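You operate a simulated robot arm through the tools that you are given. There is no shell and no other tool.

You run a simulated robot arm. Do the job below in one go: nothing can be reset, and whatever is moved stays where it is left.

Task
Top up the water jar and draw a glass of water.
Fine: empty the glass jug into the jar, stand it back and put the lid on the jar. Then fill the glass under the tap to its line and set it on the black coaster. Set down upright: glass jug, glass with the green base.

Only the result counts: the job must be done as asked and must still hold three seconds after the hand-in. Knocking over, shifting, dropping, spilling or breaking anything else fails it. A push-on lid holds only when it is set on centred and level and pressed home; a screw cap is set on level and turned clockwise until tight.

Robot
A 7-joint arm with a three-finger gripper, fixed in place. Base frame: the origin is at the foot of the arm, x ahead of it, y to its left, z up; the work surface is at about z = 0.82. Lengths are in m, angles in degrees, forces in N, time in s.
With the tool pointing down near the work surface it reaches from about 0.1 to 0.86 m from the base axis. Its first joint turns from -166.0 to 166.0 degrees. Payload 2.94 kg.
The TCP is the grasp point between the finger pads, 0.03 m short of the fingertips. In the tool frame z runs along the fingers and y along their closing line. Largest opening 0.132 m; the body of the gripper starts 0.107 m behind the TCP.
Orientation is that of the tool frame in the base frame, as [roll, pitch, yaw] about the fixed x, y, z axes, in that order (R = Rz(yaw) Ry(pitch) Rx(roll)). With the fingers straight down and closing along the base's y, the tool's x points along the base's -x, its y along +y and its z along -z.

Tools
- The arm moves only by the tool step_arm. Its argument "increments" is a list that holds one entry, the list of rows, each a list of 7 numbers: the finger opening in m, from 0 to 0.132, then the shift along the base's x, y, z in m, then the turn, a rotation vector about the base's x, y, z in rad. In form: [[[hand, tx, ty, tz, ax, ay, az], ...]]. A call has 1 to 20 rows; each row shifts and turns the commanded pose from where the row before left it. Each row takes 0.2 s and may step no farther than 0.05 m and 8.6 degrees from the row before; otherwise, or with a gripper value out of range, the whole call is refused. A pose out of reach is approached as far as the arm can. The call stops where the force on the tool passes 40 N (or 10 N more than at its start, if that is more) or the arm is blocked; 0.2 s more then pass. Each finger halts on what it meets, pressing with about 41 N; the grip force reading is that of the motor and also rises with nothing between the fingers. The clock runs only during rows and for 0.2 s after the last one: add rows that do not move to give the fingers time. The reply holds the time, the measured pose of the TCP, the force on the tool along the base axes, the opening and the grip force, in the units named above and with some noise, with the torque about the TCP (base axes, N m) and any sound that the robot's microphone picked up.
- Cameras (640 x 400 px; columns grow to the right, rows downward): "scene" is fixed at [0.0589, 0.6497, 1.5672]; the picture's right is [-0.73, -0.69, 0.00], its down [-0.43, 0.45, -0.78] and it looks along [0.54, -0.57, -0.62] (base axes); focal length 214 px, centre (320, 200). "wrist" rides on the gripper at [0.072, 0.003, -0.144] in the tool frame; the picture's right is [-0.04, 1.00, 0.00], its down [-0.88, -0.04, -0.48] and it looks along [-0.47, -0.02, 0.88] (tool axes); focal length 256 px, centre (320, 200). There is no depth. A picture from a camera that has moved, and an enlarged one, comes with that camera's place and axes in the base frame and with its lens. The place of the scene camera against the robot may be out by one fixed shift of up to 0.018 m in any direction.
- grab_frame(camera): a new picture of that camera. No time passes.
- move_column(by): slides the trunk up (or, below 0, down) by that many m; the arm rides with it, the base frame stays. It gives what a move gives, with no picture.
- enlarge(camera, box): a new picture of the part [left, top, right, bottom] of that camera's present view, enlarged. No time passes.
- close_job(): hands the job in; it is judged then, once.

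Places have to be worked out from the pictures, the camera data and where the tool is seen. Open the gripper and draw the arm clear of the work before you hand the job in, unless the task says otherwise.

The tools are called after "Emit:" as a command line: name --argument value ..., lists and objects as JSON in quotes. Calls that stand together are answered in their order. step_arm: Moves the arm, as the interface text tells. Its arguments: {"type":"object","properties":{"increments":{"type":"array"}},"required":["increments"]} The other tools are called the same way: move_column (by) slides the trunk up or down; grab_frame (camera) takes a picture; enlarge (camera, box) takes an enlarged picture of a part of a camera's view; close_job () hands the job in.

At the start:

```text
clock: 0.0
eef_pos: [0.5712, -0.1353, 1.5433]
ee_rot: [180.0, 0.1, 179.9]
wrist_force: [1.2, -0.1, -0.4]
ft_torque: [-0.02, 0.02, 0.0]
finger_gap: 0.1318
grasp_force: 0.0
trunk travel left (down, up): [-0.425, 0.115]
```

scene: 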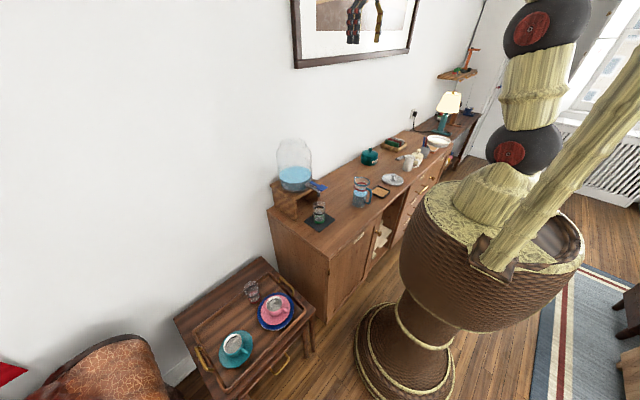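
wrist: 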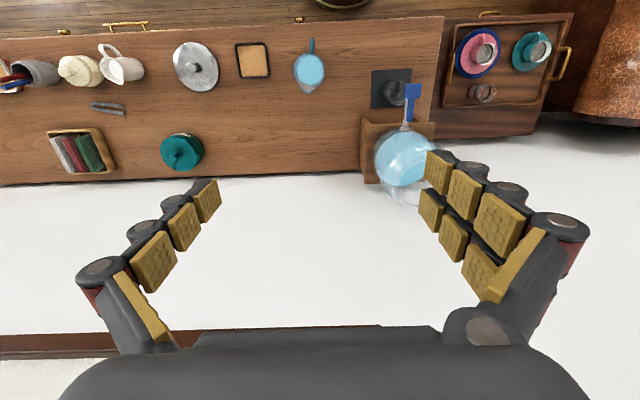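

I start by looking closer at the counter: the jar on its stand, the jug, the lid, the coasters and the glasses.

Emit:
enlarge --camera "scene" --box '[240, 120, 440, 245]'

Emit:
enlarge --camera "wrist" --box '[280, 20, 480, 220]'

Emit:
enlarge --camera "wrist" --box '[140, 20, 340, 220]'

Emit:
enlarge --camera "wrist" --box '[420, 10, 580, 110]'

```text
3.20 times, centred on (340, 182) of scene
camera zoom: at [0.0589, 0.6497, 1.5672], right [-0.73, -0.69, 0.0], down [-0.43, 0.45, -0.78], along [0.54, -0.57, -0.62], focal length 686 px, centre (256, 256)
```

zoom: 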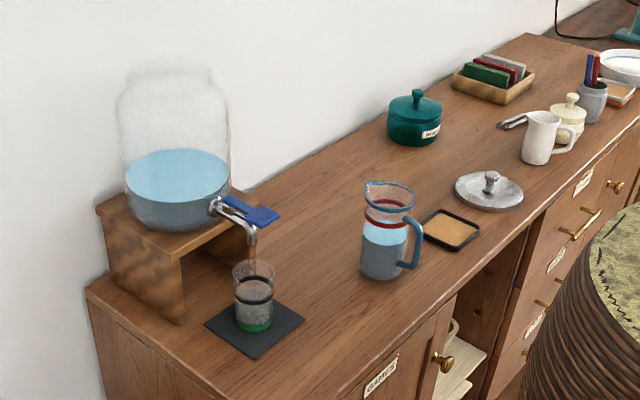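

```text
2.00 times, centred on (380, 120) of wrist
camera zoom: at [0.4991, -0.1314, 1.6882], right [0.04, 1.0, 0.0], down [0.88, -0.04, 0.48], along [0.47, -0.02, -0.88], focal length 512 px, centre (200, 360)
```

zoom: 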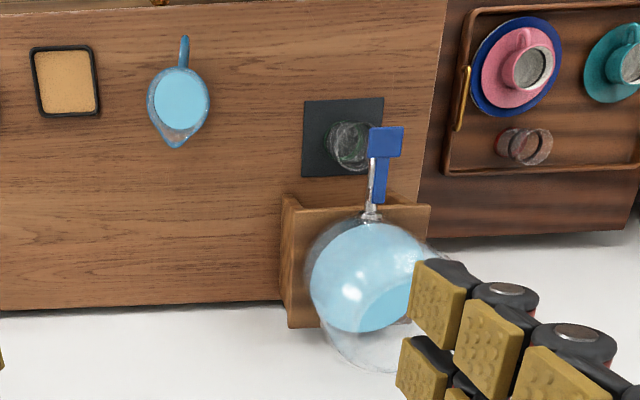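

```text
2.00 times, centred on (240, 120) of wrist
camera zoom: at [0.4991, -0.1314, 1.6882], right [0.04, 1.0, 0.0], down [0.88, -0.04, 0.48], along [0.47, -0.02, -0.88], focal length 512 px, centre (480, 360)
```

zoom: 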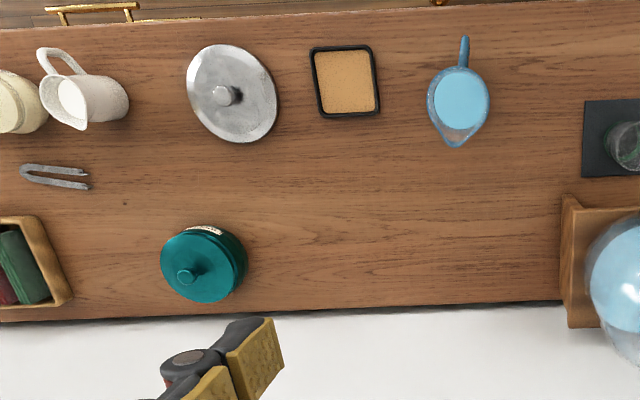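

```text
4.00 times, centred on (500, 60) of wrist
camera zoom: at [0.4991, -0.1314, 1.6882], right [0.04, 1.0, 0.0], down [0.88, -0.04, 0.48], along [0.47, -0.02, -0.88], focal length 1024 px, centre (-400, 760)
```

zoom: 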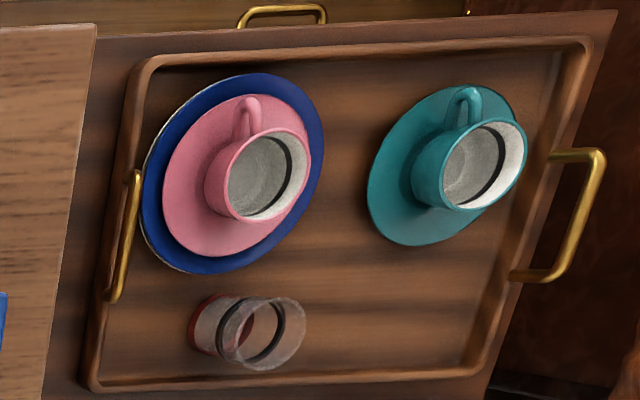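

The jug stands at about (0.515, -0.16) with its handle toward the robot, the jar on its stand at about (0.75, 0.10), and the silver lid at about (0.49, -0.50). I move the hand lower and nearer to get close views.

Emit:
step_arm --increments '[[[0.13, -0.03, 0.0, -0.04, 0, 0, 0], [0.13, -0.03, 0.0, -0.04, 0, 0, 0], [0.13, -0.03, 0.0, -0.04, 0, 0, 0], [0.13, -0.03, 0.0, -0.04, 0, 0, 0], [0.13, -0.03, 0.0, -0.04, 0, 0, 0], [0.13, 0, 0.0, -0.04, 0, 0, 0], [0.13, 0, 0.0, -0.04, 0, 0, 0], [0.13, 0, 0, 0, 0, 0, 0]]]'

```text
clock: 1.8
eef_pos: [0.4216, -0.1344, 1.2629]
ee_rot: [-180.0, 0.1, 180.0]
wrist_force: [0.3, -0.3, -0.5]
ft_torque: [0.0, -0.01, -0.02]
finger_gap: 0.1301
grasp_force: 0.1
trunk travel left (down, up): [-0.425, 0.115]
```

The arm has come down to z = 1.26; I look from here.

Emit:
grab_frame --camera "wrist"

Emit:
grab_frame --camera "scene"

Emit:
enlarge --camera "wrist" --box '[240, 60, 400, 160]'

Emit:
enlarge --camera "wrist" --box '[340, 60, 540, 185]'

```text
taken
camera wrist: at [0.3488, -0.1309, 1.4081], right [0.04, 1.0, 0.0], down [0.88, -0.04, 0.48], along [0.48, -0.02, -0.88], focal length 256 px, centre (320, 200)
```

wrist: 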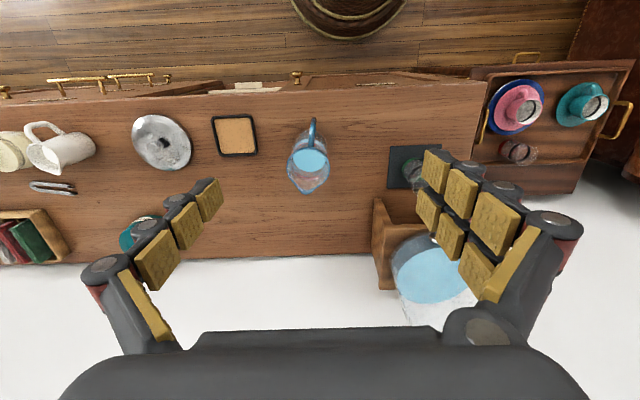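

```text
taken
```

scene: 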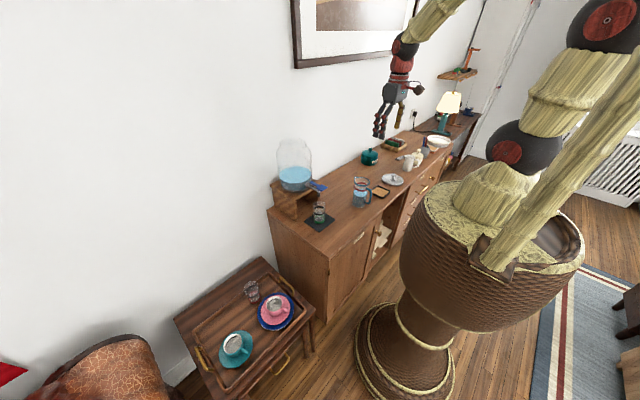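

```text
4.00 times, centred on (320, 110) of wrist
camera zoom: at [0.3488, -0.1309, 1.4081], right [0.04, 1.0, 0.0], down [0.88, -0.04, 0.48], along [0.48, -0.02, -0.88], focal length 1024 px, centre (320, 560)
```

zoom: 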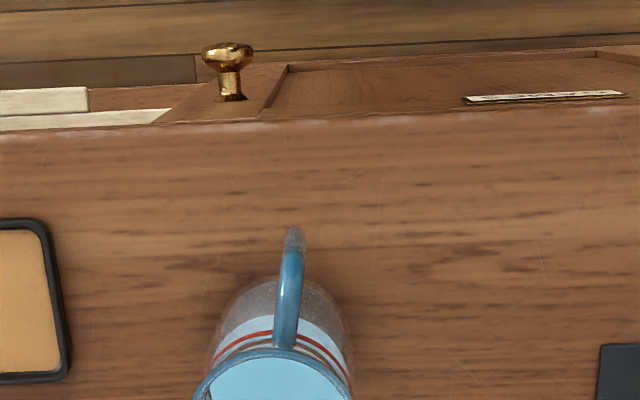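

```text
3.20 times, centred on (440, 122) of wrist
camera zoom: at [0.3488, -0.1309, 1.4081], right [0.04, 1.0, 0.0], down [0.88, -0.04, 0.48], along [0.48, -0.02, -0.88], focal length 819 px, centre (-64, 448)
```

zoom: 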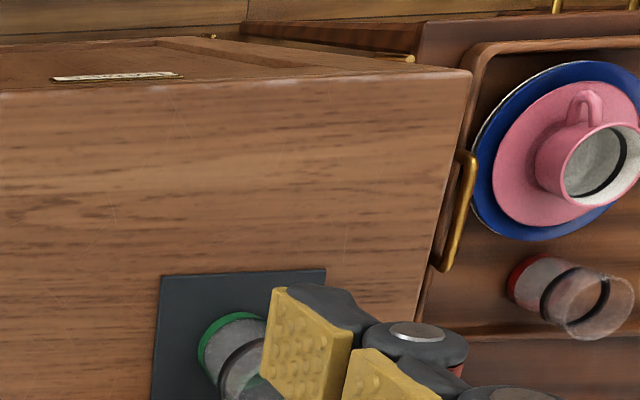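

I need finer views of the jug, the lid and the coasters from this position.

Emit:
enlarge --camera "wrist" --box '[260, 110, 360, 200]'

Emit:
enlarge --camera "wrist" --box '[110, 95, 270, 195]'

Emit:
enlarge --camera "scene" --box '[265, 130, 345, 240]'

Emit:
enlarge --camera "scene" --box '[335, 150, 415, 220]'

```text
4.44 times, centred on (310, 155) of wrist
camera zoom: at [0.3488, -0.1309, 1.4081], right [0.04, 1.0, 0.0], down [0.88, -0.04, 0.48], along [0.48, -0.02, -0.88], focal length 1138 px, centre (364, 400)
```

zoom: 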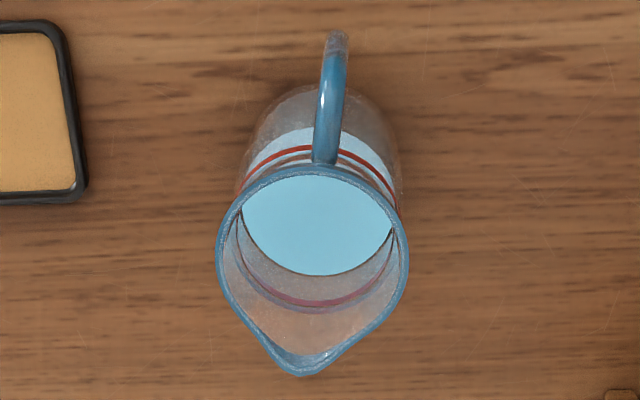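

```text
4.00 times, centred on (190, 145) of wrist
camera zoom: at [0.3488, -0.1309, 1.4081], right [0.04, 1.0, 0.0], down [0.88, -0.04, 0.48], along [0.48, -0.02, -0.88], focal length 1024 px, centre (840, 420)
```

zoom: 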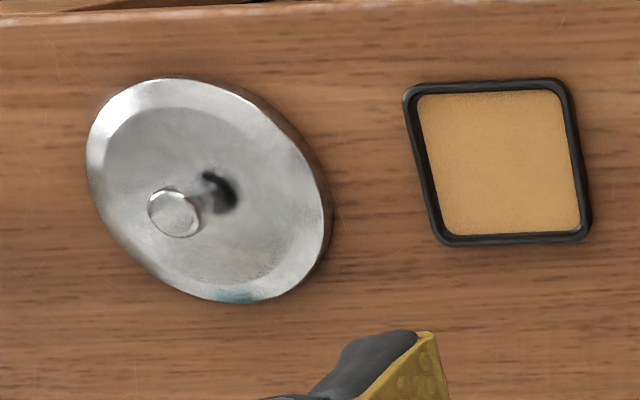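

```text
3.64 times, centred on (305, 185) of scene
camera zoom: at [0.0589, 0.6497, 1.5672], right [-0.73, -0.69, 0.0], down [-0.43, 0.45, -0.78], along [0.54, -0.57, -0.62], focal length 780 px, centre (374, 254)
```

zoom: 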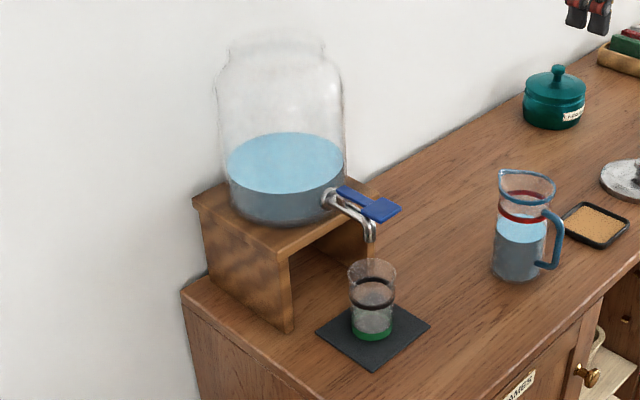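

```text
5.71 times, centred on (375, 185) of scene
camera zoom: at [0.0589, 0.6497, 1.5672], right [-0.73, -0.69, 0.0], down [-0.43, 0.45, -0.78], along [0.54, -0.57, -0.62], focal length 1226 px, centre (6, 286)
```

zoom: 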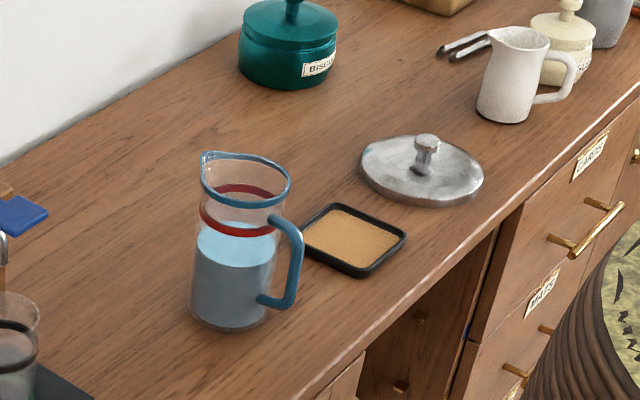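

The glass stands about under the tap on a dark mat; a cork square with a black rim lies at about (0.50, -0.33). I now go in front of the tap for a close view of the lever and the glass.

Emit:
step_arm --increments '[[[0.13, 0, 0.048, 0, 0, 0, 0], [0.13, 0, 0.048, 0, 0, 0, 0], [0.13, 0, 0.048, 0, 0, 0, 0], [0.13, 0, 0.048, 0, 0, 0, 0], [0.13, 0, 0.048, 0, 0, 0, 0], [0.13, -0.01, 0.0, -0.04, 0, -0.1, 0], [0.13, -0.01, 0.0, -0.04, 0, -0.1, 0], [0.13, -0.01, 0.0, -0.04, 0, -0.1, 0], [0.13, 0, 0, -0.03, 0, -0.1, 0], [0.13, 0, 0, 0, 0, 0, 0]]]'

Emit:
grab_frame --camera "wrist"

Emit:
grab_frame --camera "scene"

```text
clock: 4.0
eef_pos: [0.393, 0.1058, 1.1132]
ee_rot: [-180.0, 23.0, -180.0]
wrist_force: [-0.2, 0.2, -0.2]
ft_torque: [0.0, 0.03, 0.0]
finger_gap: 0.1298
grasp_force: 0.1
trunk travel left (down, up): [-0.425, 0.115]
```

```text
taken
camera wrist: at [0.27, 0.1088, 1.2187], right [0.04, 1.0, 0.02], down [0.62, -0.04, 0.78], along [0.78, -0.02, -0.62], focal length 256 px, centre (320, 200)
```

wrist: 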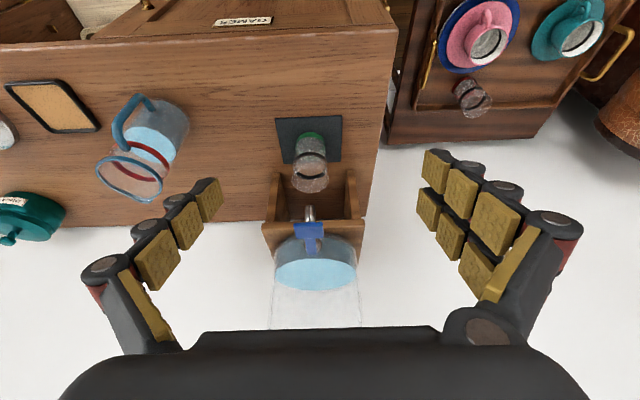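

```text
taken
```

scene: 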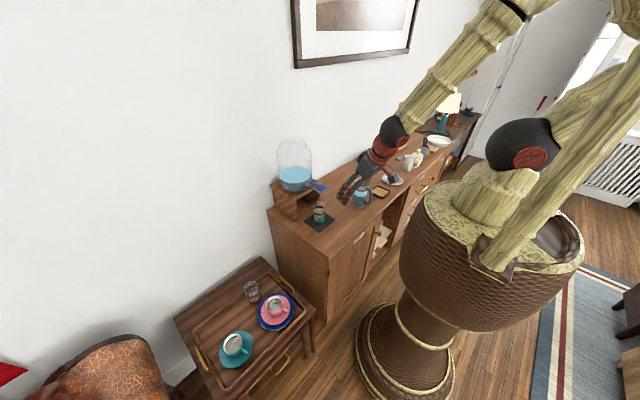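

The wrist view is upside-down (image down is up and forward). I enlarge the tap, glass and stand.

Emit:
enlarge --camera "wrist" --box '[250, 100, 380, 230]'

Emit:
enlarge --camera "wrist" --box '[240, 190, 390, 340]'

Emit:
enlarge --camera "wrist" --box '[80, 80, 210, 210]'

Emit:
enlarge --camera "wrist" --box '[0, 70, 110, 140]'

```text
3.08 times, centred on (315, 165) of wrist
camera zoom: at [0.27, 0.1088, 1.2187], right [0.04, 1.0, 0.02], down [0.62, -0.04, 0.78], along [0.78, -0.02, -0.62], focal length 788 px, centre (335, 308)
```

zoom: 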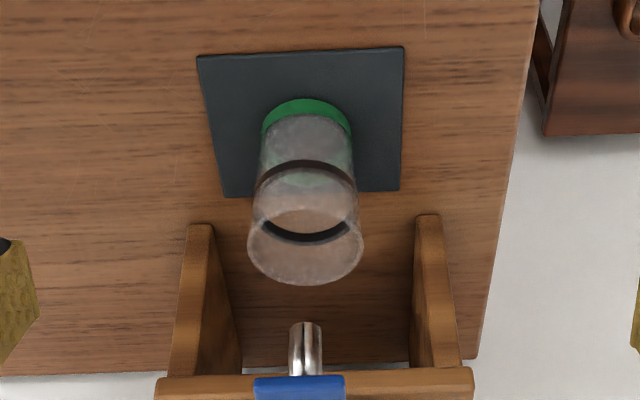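

```text
2.67 times, centred on (315, 265) of wrist
camera zoom: at [0.27, 0.1088, 1.2187], right [0.04, 1.0, 0.02], down [0.62, -0.04, 0.78], along [0.78, -0.02, -0.62], focal length 683 px, centre (333, 27)
```

zoom: 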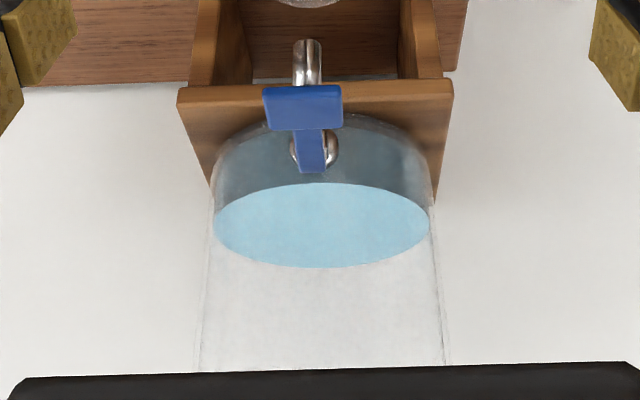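

```text
3.08 times, centred on (145, 145) of wrist
camera zoom: at [0.27, 0.1088, 1.2187], right [0.04, 1.0, 0.02], down [0.62, -0.04, 0.78], along [0.78, -0.02, -0.62], focal length 788 px, centre (858, 369)
```

zoom: 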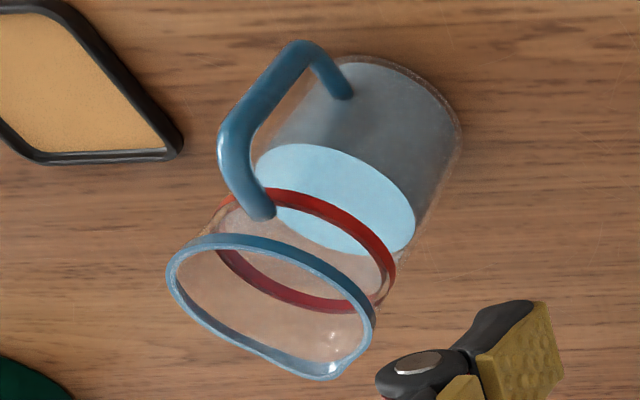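

```text
5.71 times, centred on (55, 105) of wrist
camera zoom: at [0.27, 0.1088, 1.2187], right [0.04, 1.0, 0.02], down [0.62, -0.04, 0.78], along [0.78, -0.02, -0.62], focal length 1463 px, centre (1834, 743)
```

zoom: 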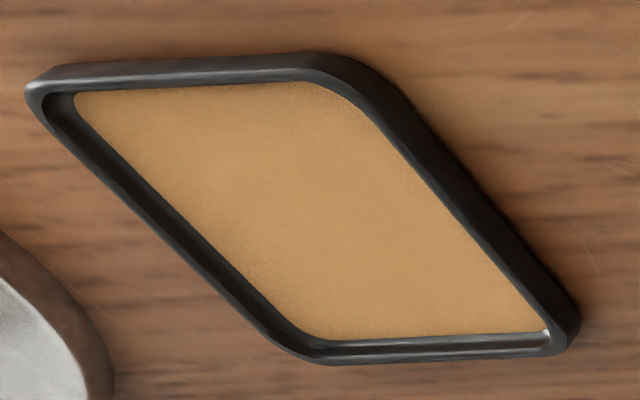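

Estimates so far: jug axis about (0.525, -0.159), radius 0.04, rim z 0.967, handle toward azimuth 171°; jar axis about (0.76, 0.083) with its mouth at z 1.185; tap outlet about (0.60, 0.084, 0.968); glass about (0.582, 0.086). I move back toward the jug's handle side and higher so that I can lower the column.

Emit:
step_arm --increments '[[[0.13, -0.01, -0.045, 0.02, 0, 0, 0], [0.13, -0.01, -0.045, 0.02, 0, 0, 0], [0.13, -0.01, -0.045, 0.02, 0, 0, 0], [0.13, 0, -0.045, 0.03, 0, 0, 0], [0.13, 0, -0.045, 0.03, 0, 0, 0], [0.13, 0, -0.02, 0.04, 0, -0.05, 0], [0.13, 0, 0, 0.04, 0, -0.1, 0], [0.13, 0, 0, 0.03, 0, -0.1, 0], [0.13, 0, 0, 0, 0, 0, 0]]]'

Emit:
grab_frame --camera "scene"

```text
refused: row 1 steps farther than a row can; nothing moved
```

```text
taken
```

scene: 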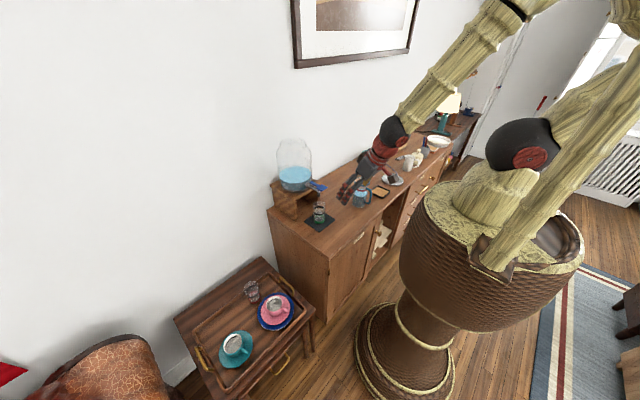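

The first row was slightly over 0.05 m, so I retry with shorter steps.

Emit:
step_arm --increments '[[[0.13, -0.01, -0.042, 0.02, 0, 0, 0], [0.13, -0.01, -0.042, 0.02, 0, 0, 0], [0.13, -0.01, -0.042, 0.02, 0, 0, 0], [0.13, 0, -0.04, 0.025, 0, 0, 0], [0.13, 0, -0.04, 0.025, 0, 0, 0], [0.13, 0, -0.04, 0.025, 0, -0.05, 0], [0.13, 0, 0, 0.04, 0, -0.1, 0], [0.13, 0, 0, 0.03, 0, -0.1, 0], [0.13, 0, 0, 0, 0, 0, 0]]]'

Emit:
grab_frame --camera "scene"

```text
clock: 6.0
eef_pos: [0.3692, -0.1144, 1.3061]
ee_rot: [-180.0, 37.1, -179.9]
wrist_force: [-0.8, -0.7, -0.5]
ft_torque: [-0.03, 0.02, -0.01]
finger_gap: 0.1303
grasp_force: 0.1
out of reach, approached as far as the arm can: row 3, 4
trunk travel left (down, up): [-0.425, 0.115]
```

```text
taken
```

scene: 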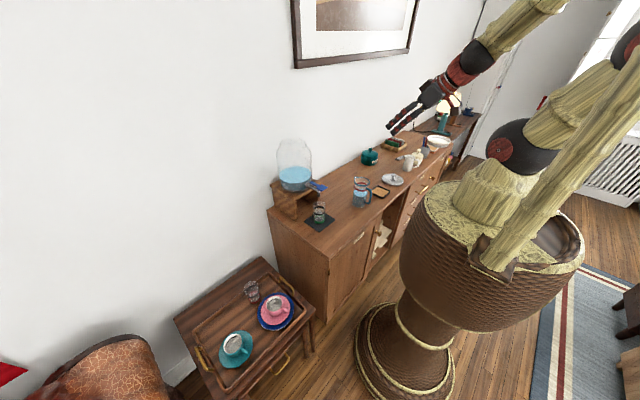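

The hand is at (0.37, -0.11, 1.31) pitched 37°. I lower the column by 0.3 m, which puts the TCP at about z = 1.0, still above everything there.

Emit:
move_column --by -0.3

Emit:
grab_frame --camera "scene"

Emit:
grab_frame --camera "wrist"

```text
clock: 9.0
eef_pos: [0.3682, -0.1129, 1.0065]
ee_rot: [-180.0, 37.2, -180.0]
wrist_force: [0.1, -0.1, -0.3]
ft_torque: [-0.03, -0.01, 0.02]
finger_gap: 0.1298
grasp_force: 0.0
trunk travel left (down, up): [-0.125, 0.415]
```

```text
taken
```

scene: 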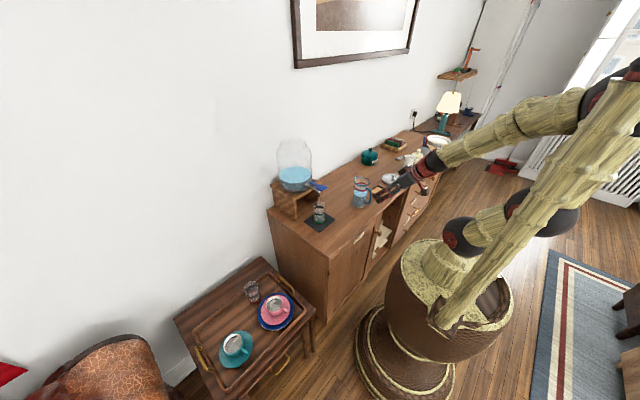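

```text
taken
camera wrist: at [0.2235, -0.1107, 1.0783], right [0.03, 1.0, 0.03], down [0.41, -0.04, 0.91], along [0.91, -0.02, -0.41], focal length 256 px, centre (320, 200)
```

wrist: 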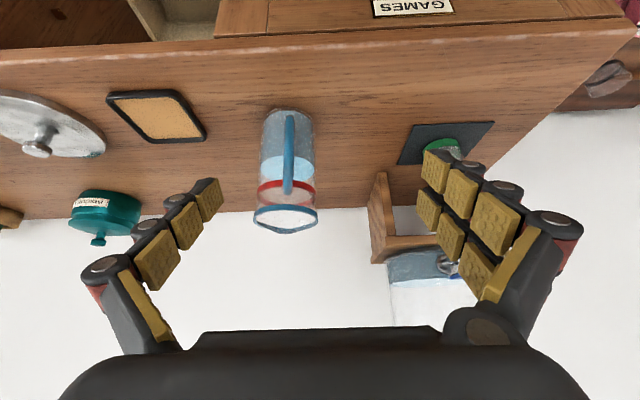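

Lowering worked and gives a nice frontal view of the jug with its handle toward me. I enlarge for precise measurement.

Emit:
enlarge --camera "wrist" --box '[235, 95, 345, 245]'

Emit:
enlarge --camera "wrist" --box '[340, 100, 520, 340]'

Emit:
enlarge --camera "scene" --box '[340, 140, 480, 230]'

```text
2.67 times, centred on (290, 170) of wrist
camera zoom: at [0.2235, -0.1107, 1.0783], right [0.03, 1.0, 0.03], down [0.41, -0.04, 0.91], along [0.91, -0.02, -0.41], focal length 683 px, centre (400, 280)
```

zoom: 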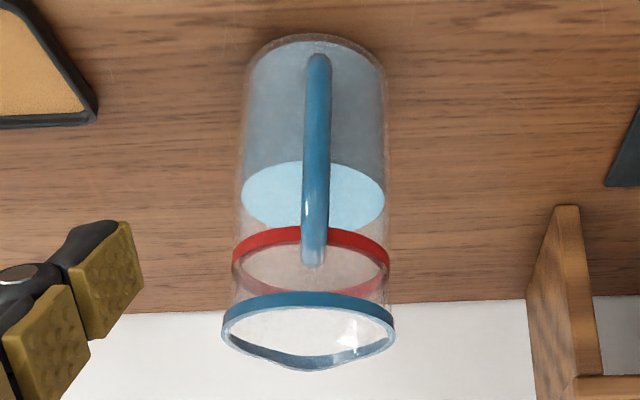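

```text
1.67 times, centred on (430, 220) of wrist
camera zoom: at [0.2235, -0.1107, 1.0783], right [0.03, 1.0, 0.03], down [0.41, -0.04, 0.91], along [0.91, -0.02, -0.41], focal length 427 px, centre (137, 167)
```

zoom: 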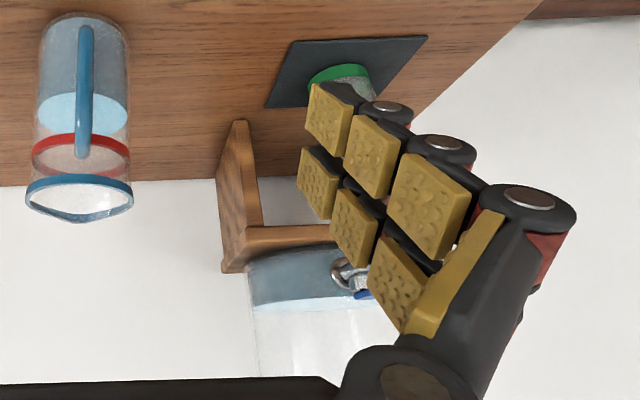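

```text
4.44 times, centred on (410, 185) of scene
camera zoom: at [0.0589, 0.6497, 1.5672], right [-0.73, -0.69, 0.0], down [-0.43, 0.45, -0.78], along [0.54, -0.57, -0.62], focal length 953 px, centre (-80, 267)
```

zoom: 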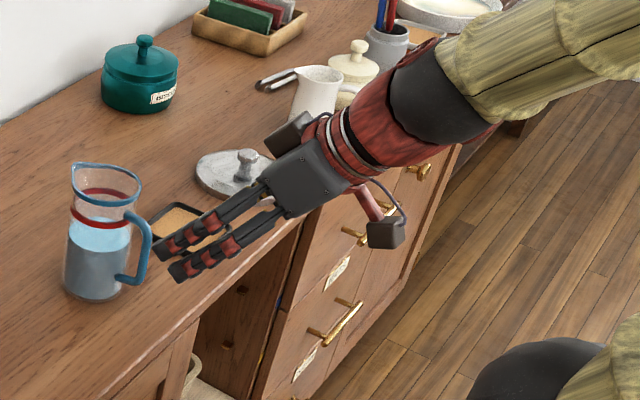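

Jug axis refined to (0.526, -0.160), radius 0.04, water surface z about 0.89, handle at azimuth 170°. I go to a pre-grasp pose, tool pitched 45° and turned about -10° so the fingers will straddle the handle.

Emit:
step_arm --increments '[[[0.13, 0.015, -0.01, 0.005, 0, 0, -0.085], [0.13, 0.015, -0.01, 0.005, 0, 0, -0.085], [0.13, 0.015, -0.005, 0, -0.0115, -0.068, 0], [0.13, 0.008, -0.004, -0.005, -0.0115, -0.068, 0], [0.13, 0, 0, 0, 0, 0, 0]]]'

Emit:
grab_frame --camera "wrist"

```text
clock: 10.2
eef_pos: [0.4212, -0.1427, 1.0107]
ee_rot: [180.0, 45.2, 170.3]
wrist_force: [0.1, 0.5, 0.2]
ft_torque: [0.04, -0.01, -0.01]
finger_gap: 0.13
grasp_force: 0.1
trunk travel left (down, up): [-0.125, 0.415]
```

```text
taken
camera wrist: at [0.2706, -0.1139, 1.0624], right [0.2, 0.98, 0.03], down [0.27, -0.09, 0.96], along [0.94, -0.18, -0.28], focal length 256 px, centre (320, 200)
```

wrist: 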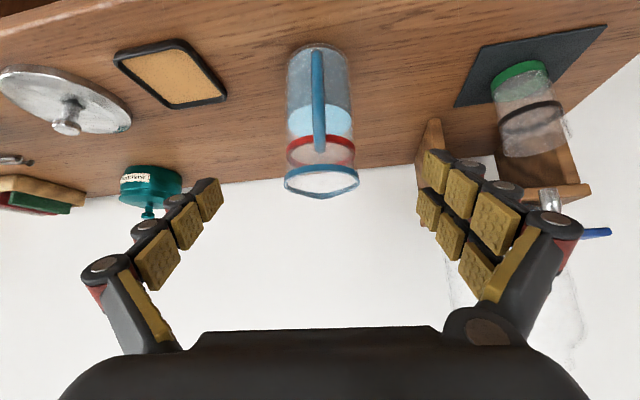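

The pose is reached and the jug sits centred between the fingers. I advance along the tool axis so the fingers straddle the jug body.

Emit:
step_arm --increments '[[[0.13, 0, 0, -0.01, 0, 0, 0], [0.13, 0.021, -0.0035, -0.0211, 0, 0, 0], [0.13, 0.021, -0.0035, -0.0211, 0, 0, 0], [0.13, 0.021, -0.0035, -0.0211, 0, 0, 0], [0.13, 0.021, -0.0035, -0.0211, 0, 0, 0], [0.13, 0.0208, -0.0035, -0.0211, 0, 0, 0], [0.13, 0, 0, 0, 0, 0, 0]]]'

Emit:
grab_frame --camera "wrist"

Emit:
enlarge --camera "scene" --box '[320, 140, 460, 230]'

```text
clock: 11.8
eef_pos: [0.527, -0.1612, 0.895]
ee_rot: [-180.0, 45.2, 170.3]
wrist_force: [0.0, -0.1, -0.1]
ft_torque: [0.01, 0.01, 0.01]
finger_gap: 0.13
grasp_force: 0.1
trunk travel left (down, up): [-0.125, 0.415]
```

```text
taken
camera wrist: at [0.3762, -0.1318, 0.9468], right [0.2, 0.98, 0.03], down [0.27, -0.09, 0.96], along [0.94, -0.18, -0.28], focal length 256 px, centre (320, 200)
```

wrist: 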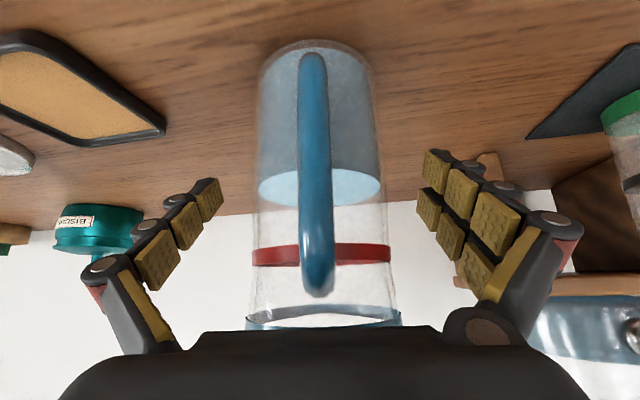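

```text
4.44 times, centred on (390, 185) of scene
camera zoom: at [0.0589, 0.6497, 1.5672], right [-0.73, -0.69, 0.0], down [-0.43, 0.45, -0.78], along [0.54, -0.57, -0.62], focal length 953 px, centre (9, 267)
```

zoom: 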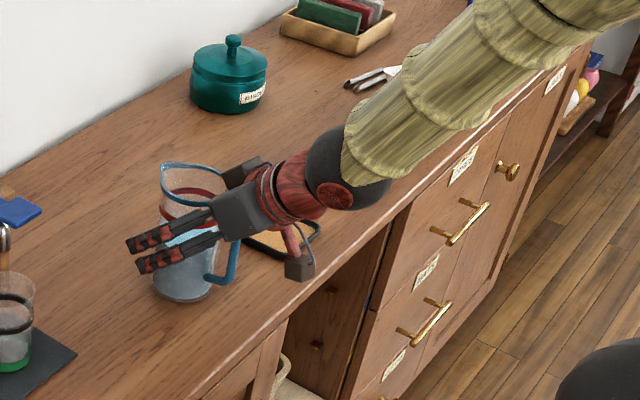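

The fingers straddle the body with the handle between them and no contact force. I close the gripper on the jug.

Emit:
step_arm --increments '[[[0.1, 0, 0, 0, 0, 0, 0], [0.085, 0, 0, 0, 0, 0, 0], [0.06, 0, 0, 0, 0, 0, 0], [0.05, 0, 0, 0, 0, 0, 0], [0.05, 0, 0, 0, 0, 0, 0]]]'

Emit:
grab_frame --camera "wrist"

```text
clock: 13.0
eef_pos: [0.5259, -0.1606, 0.8958]
ee_rot: [-180.0, 45.2, 170.2]
wrist_force: [-1.0, 0.0, 1.3]
ft_torque: [0.03, 0.03, -0.09]
finger_gap: 0.0727
grasp_force: 14.4
trunk travel left (down, up): [-0.125, 0.415]
```

```text
taken
camera wrist: at [0.3757, -0.1318, 0.9471], right [0.2, 0.98, 0.03], down [0.27, -0.09, 0.96], along [0.94, -0.18, -0.28], focal length 256 px, centre (320, 200)
```

wrist: 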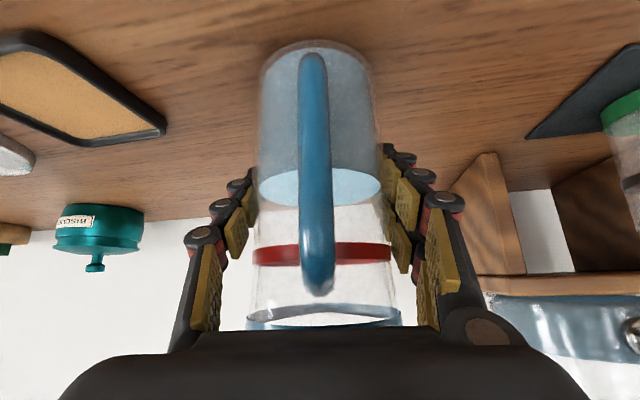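

Gap 0.073 with contact on both sides. I tighten fully and then lift a little to see that it holds.

Emit:
step_arm --increments '[[[0.02, 0, 0, 0, 0, 0, 0], [0.02, 0, 0, 0, 0, 0, 0], [0.02, 0, 0, 0, 0, 0, 0], [0.02, 0, 0, 0.01, 0, 0, 0], [0.02, 0, 0, 0.015, 0, 0, 0], [0.02, 0, 0, 0.015, 0, 0, 0], [0.02, 0, 0, 0, 0, 0, 0]]]'

Emit:
grab_frame --camera "wrist"

Emit:
enlarge --camera "scene" --box '[320, 140, 460, 230]'

```text
clock: 14.6
eef_pos: [0.5262, -0.1607, 0.936]
ee_rot: [-180.0, 45.1, 170.3]
wrist_force: [-0.1, 0.3, -6.0]
ft_torque: [-0.01, -0.08, 0.0]
finger_gap: 0.0722
grasp_force: 41.5
trunk travel left (down, up): [-0.125, 0.415]
```

```text
taken
camera wrist: at [0.3758, -0.1314, 0.9871], right [0.2, 0.98, 0.03], down [0.27, -0.09, 0.96], along [0.94, -0.18, -0.28], focal length 256 px, centre (320, 200)
```

wrist: 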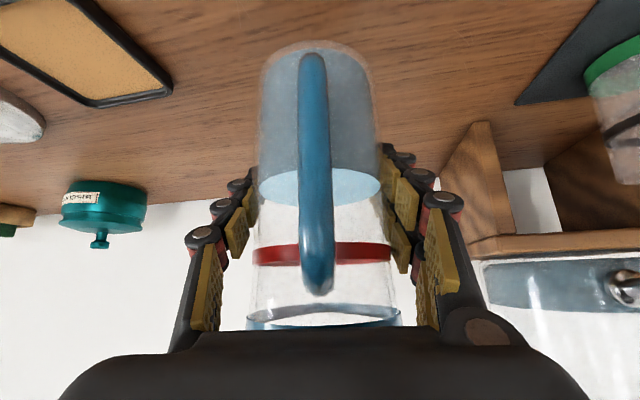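

```text
4.44 times, centred on (390, 185) of scene
camera zoom: at [0.0589, 0.6497, 1.5672], right [-0.73, -0.69, 0.0], down [-0.43, 0.45, -0.78], along [0.54, -0.57, -0.62], focal length 953 px, centre (9, 267)
```

zoom: 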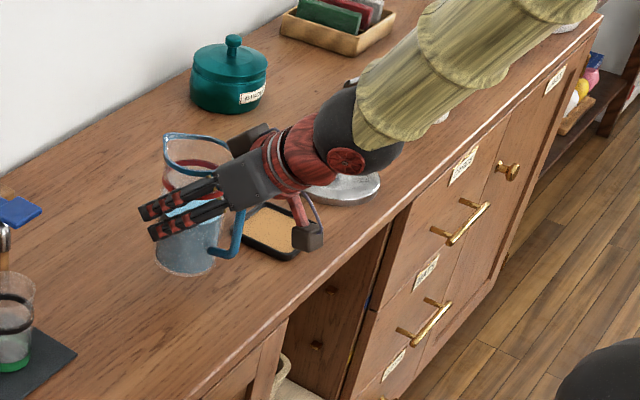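

The jug is held (6 N, gap 0.072) and upright. I raise the column by 0.2 m to lift it well above the counter.

Emit:
move_column --by 0.2

Emit:
grab_frame --camera "wrist"

Emit:
grab_frame --camera "scene"

```text
clock: 16.8
eef_pos: [0.5267, -0.1599, 1.1351]
ee_rot: [180.0, 45.2, 170.2]
wrist_force: [-0.6, -0.1, -7.0]
ft_torque: [-0.03, -0.09, 0.02]
finger_gap: 0.0719
grasp_force: 40.7
trunk travel left (down, up): [-0.325, 0.215]
```

```text
taken
camera wrist: at [0.376, -0.1314, 1.1868], right [0.2, 0.98, 0.03], down [0.27, -0.09, 0.96], along [0.94, -0.18, -0.28], focal length 256 px, centre (320, 200)
```

wrist: 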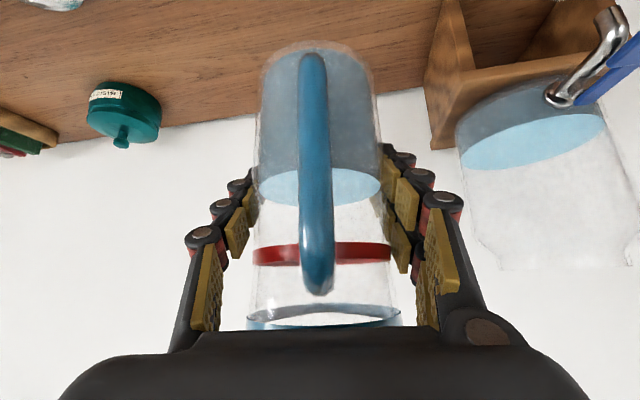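

```text
taken
```

scene: 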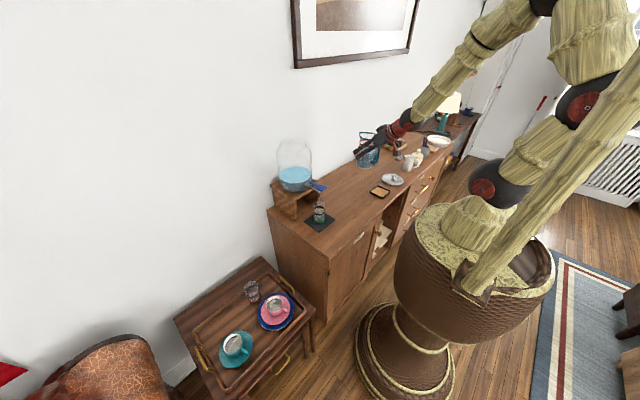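

I can see the jar's outline on the right; I enlarge it to measure the mouth height and the stand.

Emit:
enlarge --camera "wrist" --box '[430, 0, 640, 290]'

Emit:
enlarge --camera "scene" --box '[260, 120, 340, 240]'

```text
1.38 times, centred on (535, 145) of wrist
camera zoom: at [0.376, -0.1314, 1.1868], right [0.2, 0.98, 0.03], down [0.27, -0.09, 0.96], along [0.94, -0.18, -0.28], focal length 353 px, centre (23, 276)
```

zoom: 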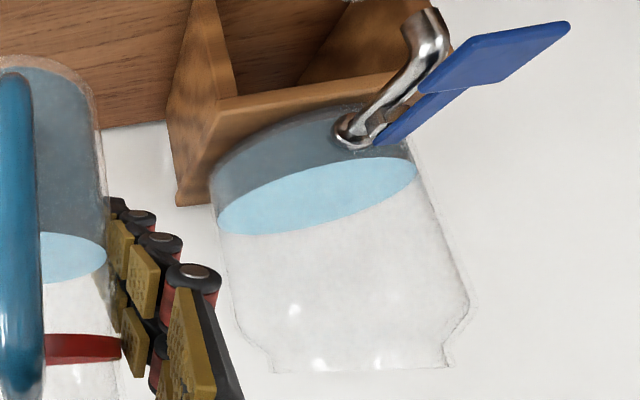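

```text
3.33 times, centred on (300, 180) of scene
camera zoom: at [0.0589, 0.6497, 1.5672], right [-0.73, -0.69, 0.0], down [-0.43, 0.45, -0.78], along [0.54, -0.57, -0.62], focal length 715 px, centre (387, 267)
```

zoom: 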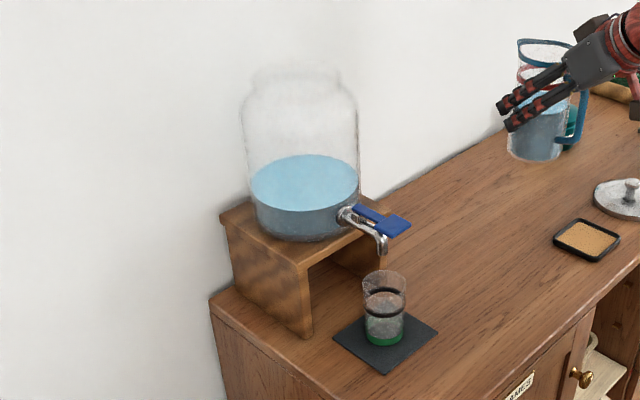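

Triangulating gives the jar axis at about (0.742, 0.086) with the mouth at z about 1.188, outer radius 0.059. I lift to z = 1.30 and tilt the jug forward by 45°, well short of its pouring angle, so the tool points straight down.

Emit:
step_arm --increments '[[[0.02, -0.005, 0, 0.04, 0, 0, 0], [0.02, -0.005, 0, 0.04, 0, 0, 0], [0.02, -0.005, 0, 0.04, 0, 0, 0], [0.02, -0.005, 0, 0.045, 0, 0, 0], [0.02, 0, 0, 0, 0.0165, 0.097, 0], [0.02, 0, 0, 0, 0.0165, 0.097, 0], [0.02, 0, 0, 0, 0.0165, 0.097, 0], [0.02, 0, 0, 0, 0.0165, 0.097, 0], [0.02, 0, 0, 0, 0.0165, 0.097, 0], [0.02, 0, 0, 0, 0.0165, 0.097, 0], [0.02, 0, 0, 0, 0.0165, 0.097, 0], [0.02, 0, 0, 0, 0, 0, 0]]]'

Emit:
grab_frame --camera "wrist"

Emit:
grab_frame --camera "scene"

```text
clock: 19.4
eef_pos: [0.506, -0.1605, 1.3016]
ee_rot: [-180.0, 33.8, 170.4]
wrist_force: [0.5, 0.0, -6.7]
ft_torque: [-0.01, -0.11, -0.01]
finger_gap: 0.0721
grasp_force: 40.6
out of reach, approached as far as the arm can: row 7, 8, 9, 10, 11
trunk travel left (down, up): [-0.325, 0.215]
```

```text
taken
camera wrist: at [0.3686, -0.1334, 1.3812], right [0.2, 0.98, 0.02], down [0.45, -0.12, 0.88], along [0.87, -0.17, -0.47], focal length 256 px, centre (320, 200)
```

wrist: 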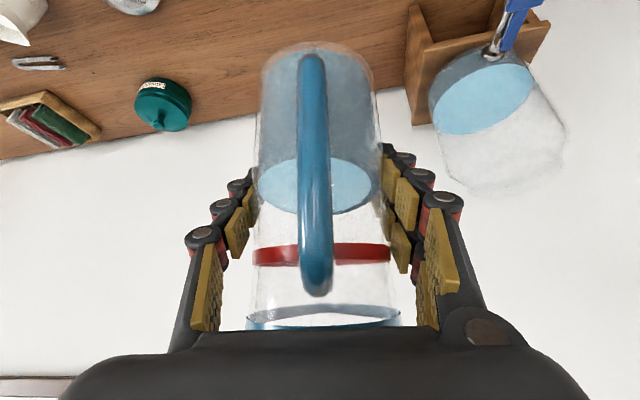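

```text
taken
```

scene: 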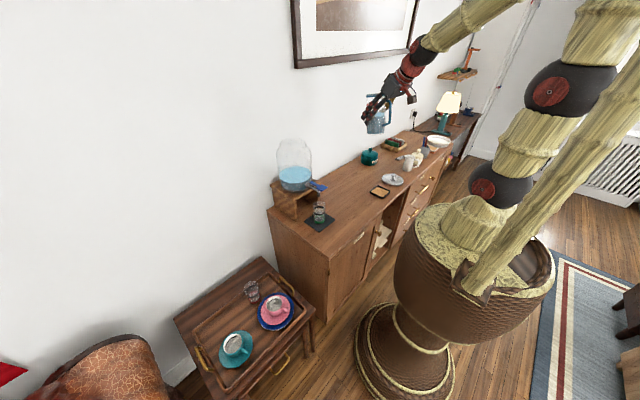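

The tilt stopped at 34° pitch as the arm met a limit in this posture; the jug is still safe. I try turning about the vertical (needed anyway) and see whether this frees it.

Emit:
step_arm --increments '[[[0.02, 0, 0, 0, 0, 0, -0.1], [0.02, 0, 0, 0, 0, 0, -0.1], [0.02, 0, 0, 0, 0, 0, -0.1], [0.02, 0, 0, 0, 0, 0, 0]]]'

```text
clock: 20.4
eef_pos: [0.5069, -0.1609, 1.3017]
ee_rot: [180.0, 33.8, 170.3]
wrist_force: [0.2, -0.6, -6.8]
ft_torque: [-0.03, -0.09, -0.02]
finger_gap: 0.0723
grasp_force: 40.8
out of reach, approached as far as the arm can: row 1, 2, 3
trunk travel left (down, up): [-0.325, 0.215]
```

Turning clockwise is blocked too; I test counter-clockwise with one small row and a small pitch.

Emit:
step_arm --increments '[[[0.02, 0, 0, 0, 0, 0, 0.1], [0.02, 0, 0, 0, 0, 0, 0.1], [0.02, 0, 0, 0, 0, 0.08, 0], [0.02, 0, 0, 0, 0, 0.08, 0], [0.02, 0, 0, 0, 0, 0, 0]]]'

```text
clock: 21.6
eef_pos: [0.5065, -0.1592, 1.3006]
ee_rot: [179.7, 24.8, -178.4]
wrist_force: [-0.1, -0.1, -6.0]
ft_torque: [0.01, -0.09, -0.01]
finger_gap: 0.0722
grasp_force: 41.0
trunk travel left (down, up): [-0.325, 0.215]
```

Counter-clockwise is free, so I'll pour toward +y from the jar's right side instead. I set a safe 35° tilt and turn the jug counter-clockwise about 103° while staying clear in front at z = 1.31.

Emit:
step_arm --increments '[[[0.02, 0, 0, 0.01, 0, 0.085, 0], [0.02, 0, 0, 0, 0, 0.085, 0], [0.02, 0, 0, 0, 0, 0.085, 0], [0.02, 0, 0.01, 0, 0, 0, 0.1], [0.02, 0, 0.01, 0, 0, 0, 0.1], [0.02, 0, 0.01, 0, 0, 0, 0.1], [0.02, 0, 0.01, 0, 0, 0, 0.1], [0.02, 0, 0.01, 0, 0, 0, 0.1], [0.02, 0, 0.01, 0, 0, 0, 0.1], [0.02, 0, 0.01, 0, 0, 0, 0.1], [0.02, 0, 0.01, 0, 0, 0, 0.1], [0.02, 0, 0, 0, 0, 0, 0]]]'

Emit:
grab_frame --camera "wrist"

Emit:
grab_frame --camera "scene"

```text
clock: 24.2
eef_pos: [0.4856, -0.0943, 1.2848]
ee_rot: [177.7, 16.5, -132.6]
wrist_force: [0.1, 0.3, -6.9]
ft_torque: [0.09, -0.07, 0.03]
finger_gap: 0.0719
grasp_force: 40.8
out of reach, approached as far as the arm can: row 1, 2, 3, 4, 5
trunk travel left (down, up): [-0.325, 0.215]
```

```text
taken
camera wrist: at [0.4128, -0.177, 1.4039], right [-0.71, 0.7, 0.05], down [0.52, 0.48, 0.7], along [0.47, 0.53, -0.71], focal length 256 px, centre (320, 200)
```

wrist: 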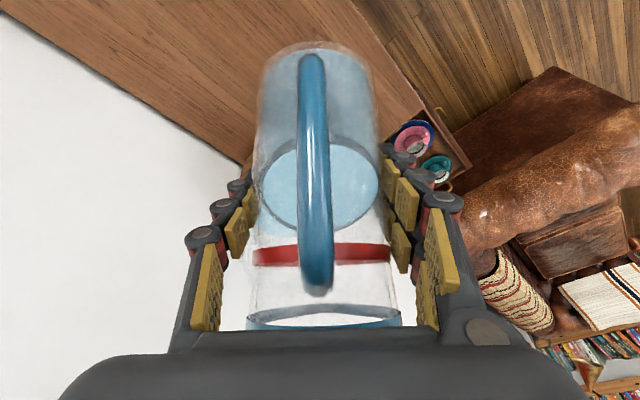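

```text
taken
```

scene: 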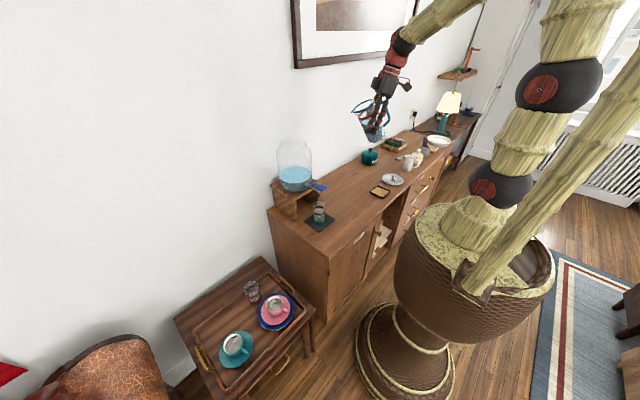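

Turning is going fine again (spout azimuth now about 47°). I continue turning and move outward a little, watching for limits.

Emit:
step_arm --increments '[[[0.02, 0.015, 0.005, 0.005, 0, 0, 0.1], [0.02, 0.015, 0.005, 0.005, 0, 0, 0.1], [0.02, 0.015, 0.005, 0.005, 0, 0, 0.1], [0.02, 0.015, 0.005, 0.005, 0, 0, 0.1], [0.02, 0.015, 0.005, 0.005, 0, 0, 0.1], [0.02, 0.015, 0.005, 0, 0, 0, 0.1], [0.02, 0.015, 0.005, 0, 0, 0, 0.1], [0.02, 0.015, 0.005, 0, 0, 0, 0.1], [0.02, 0, 0, 0, 0, 0, 0]]]'

Emit:
grab_frame --camera "wrist"

Emit:
grab_frame --camera "scene"

```text
clock: 26.2
eef_pos: [0.6059, -0.0552, 1.3093]
ee_rot: [178.0, 17.0, -86.8]
wrist_force: [0.2, -0.2, -6.3]
ft_torque: [0.09, 0.0, 0.05]
finger_gap: 0.072
grasp_force: 40.7
trunk travel left (down, up): [-0.325, 0.215]
```

```text
taken
camera wrist: at [0.6135, -0.1652, 1.4279], right [-1.0, -0.02, 0.05], down [0.02, 0.7, 0.71], along [-0.05, 0.71, -0.7], focal length 256 px, centre (320, 200)
```

wrist: 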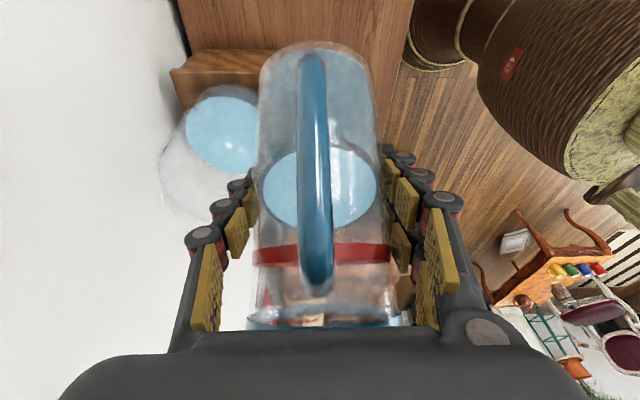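

```text
taken
```

scene: 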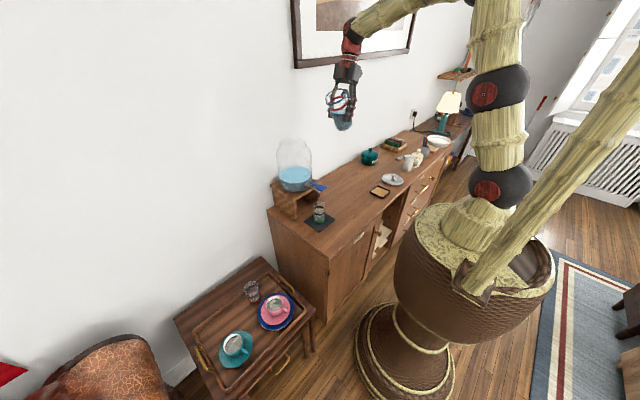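

The spout now points toward +y (azimuth 93°), tilt 28°. I move outward toward the jar's right side while adding a bit of turn and testing the tilt direction.

Emit:
step_arm --increments '[[[0.02, 0.02, 0, 0.0, 0, 0, 0.06], [0.02, 0.02, 0, 0.0, 0, 0, 0.06], [0.02, 0.02, 0, 0.0, 0, 0, 0.06], [0.02, 0.02, 0, 0, -0.079, -0.014, 0], [0.02, 0.02, 0, 0, -0.079, -0.014, 0], [0.02, 0, 0, 0, 0, 0, 0]]]'

Emit:
grab_frame --camera "wrist"

Emit:
grab_frame --camera "scene"

```text
clock: 27.6
eef_pos: [0.7041, -0.0325, 1.3014]
ee_rot: [-178.1, 16.5, -76.9]
wrist_force: [0.6, -0.5, -5.7]
ft_torque: [0.1, 0.03, 0.0]
finger_gap: 0.0723
grasp_force: 40.8
out of reach, approached as far as the arm can: row 2, 3, 4, 5
trunk travel left (down, up): [-0.325, 0.215]
```

```text
taken
camera wrist: at [0.7209, -0.1417, 1.4205], right [-0.98, -0.18, -0.02], down [-0.14, 0.69, 0.71], along [-0.11, 0.7, -0.71], focal length 256 px, centre (320, 200)
```

wrist: 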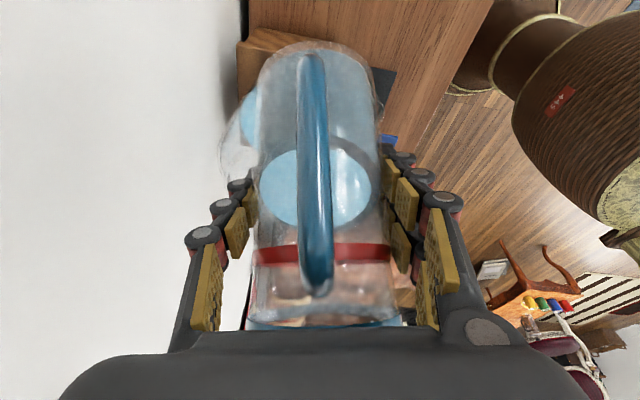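

```text
taken
```

scene: 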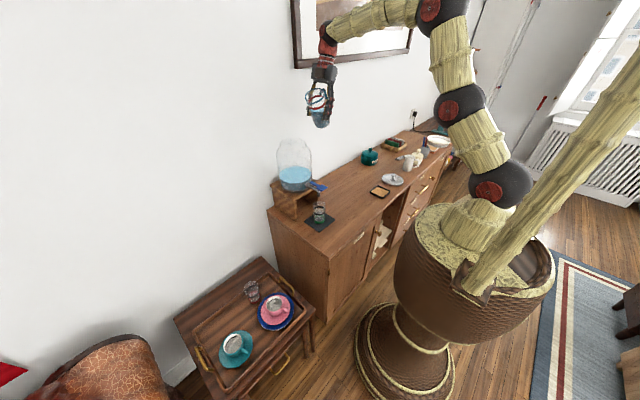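

The arm stopped tilting here, probably because the shoulder sits low relative to the wrist. I raise the column by 0.15 m and then bring the jug down again with the arm, to get a better posture.

Emit:
move_column --by 0.15

Emit:
step_arm --increments '[[[0.02, 0, 0, -0.03, 0, 0, 0], [0.02, 0, 0, -0.03, 0, 0, 0], [0.02, 0, 0, -0.03, 0, 0, 0], [0.02, 0, 0, -0.03, 0, 0, 0], [0.02, 0, 0, 0, -0.079, -0.014, 0], [0.02, 0, 0, 0, -0.079, -0.014, 0], [0.02, 0, 0, 0, 0, 0, 0]]]'

Emit:
grab_frame --camera "scene"

```text
clock: 29.3
eef_pos: [0.7049, -0.0329, 1.4516]
ee_rot: [-178.3, 16.5, -76.8]
wrist_force: [0.0, -0.1, -6.3]
ft_torque: [0.1, 0.04, -0.04]
finger_gap: 0.0718
grasp_force: 41.5
trunk travel left (down, up): [-0.475, 0.065]
```

```text
clock: 30.9
eef_pos: [0.6988, -0.0316, 1.3246]
ee_rot: [-175.7, 13.6, -76.6]
wrist_force: [1.0, 0.7, -6.3]
ft_torque: [0.13, 0.06, 0.0]
finger_gap: 0.0721
grasp_force: 40.9
out of reach, approached as far as the arm can: row 5, 6
trunk travel left (down, up): [-0.475, 0.065]
```

```text
taken
```

scene: 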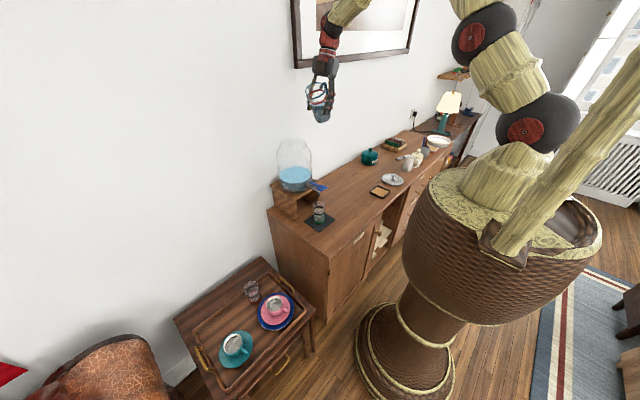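

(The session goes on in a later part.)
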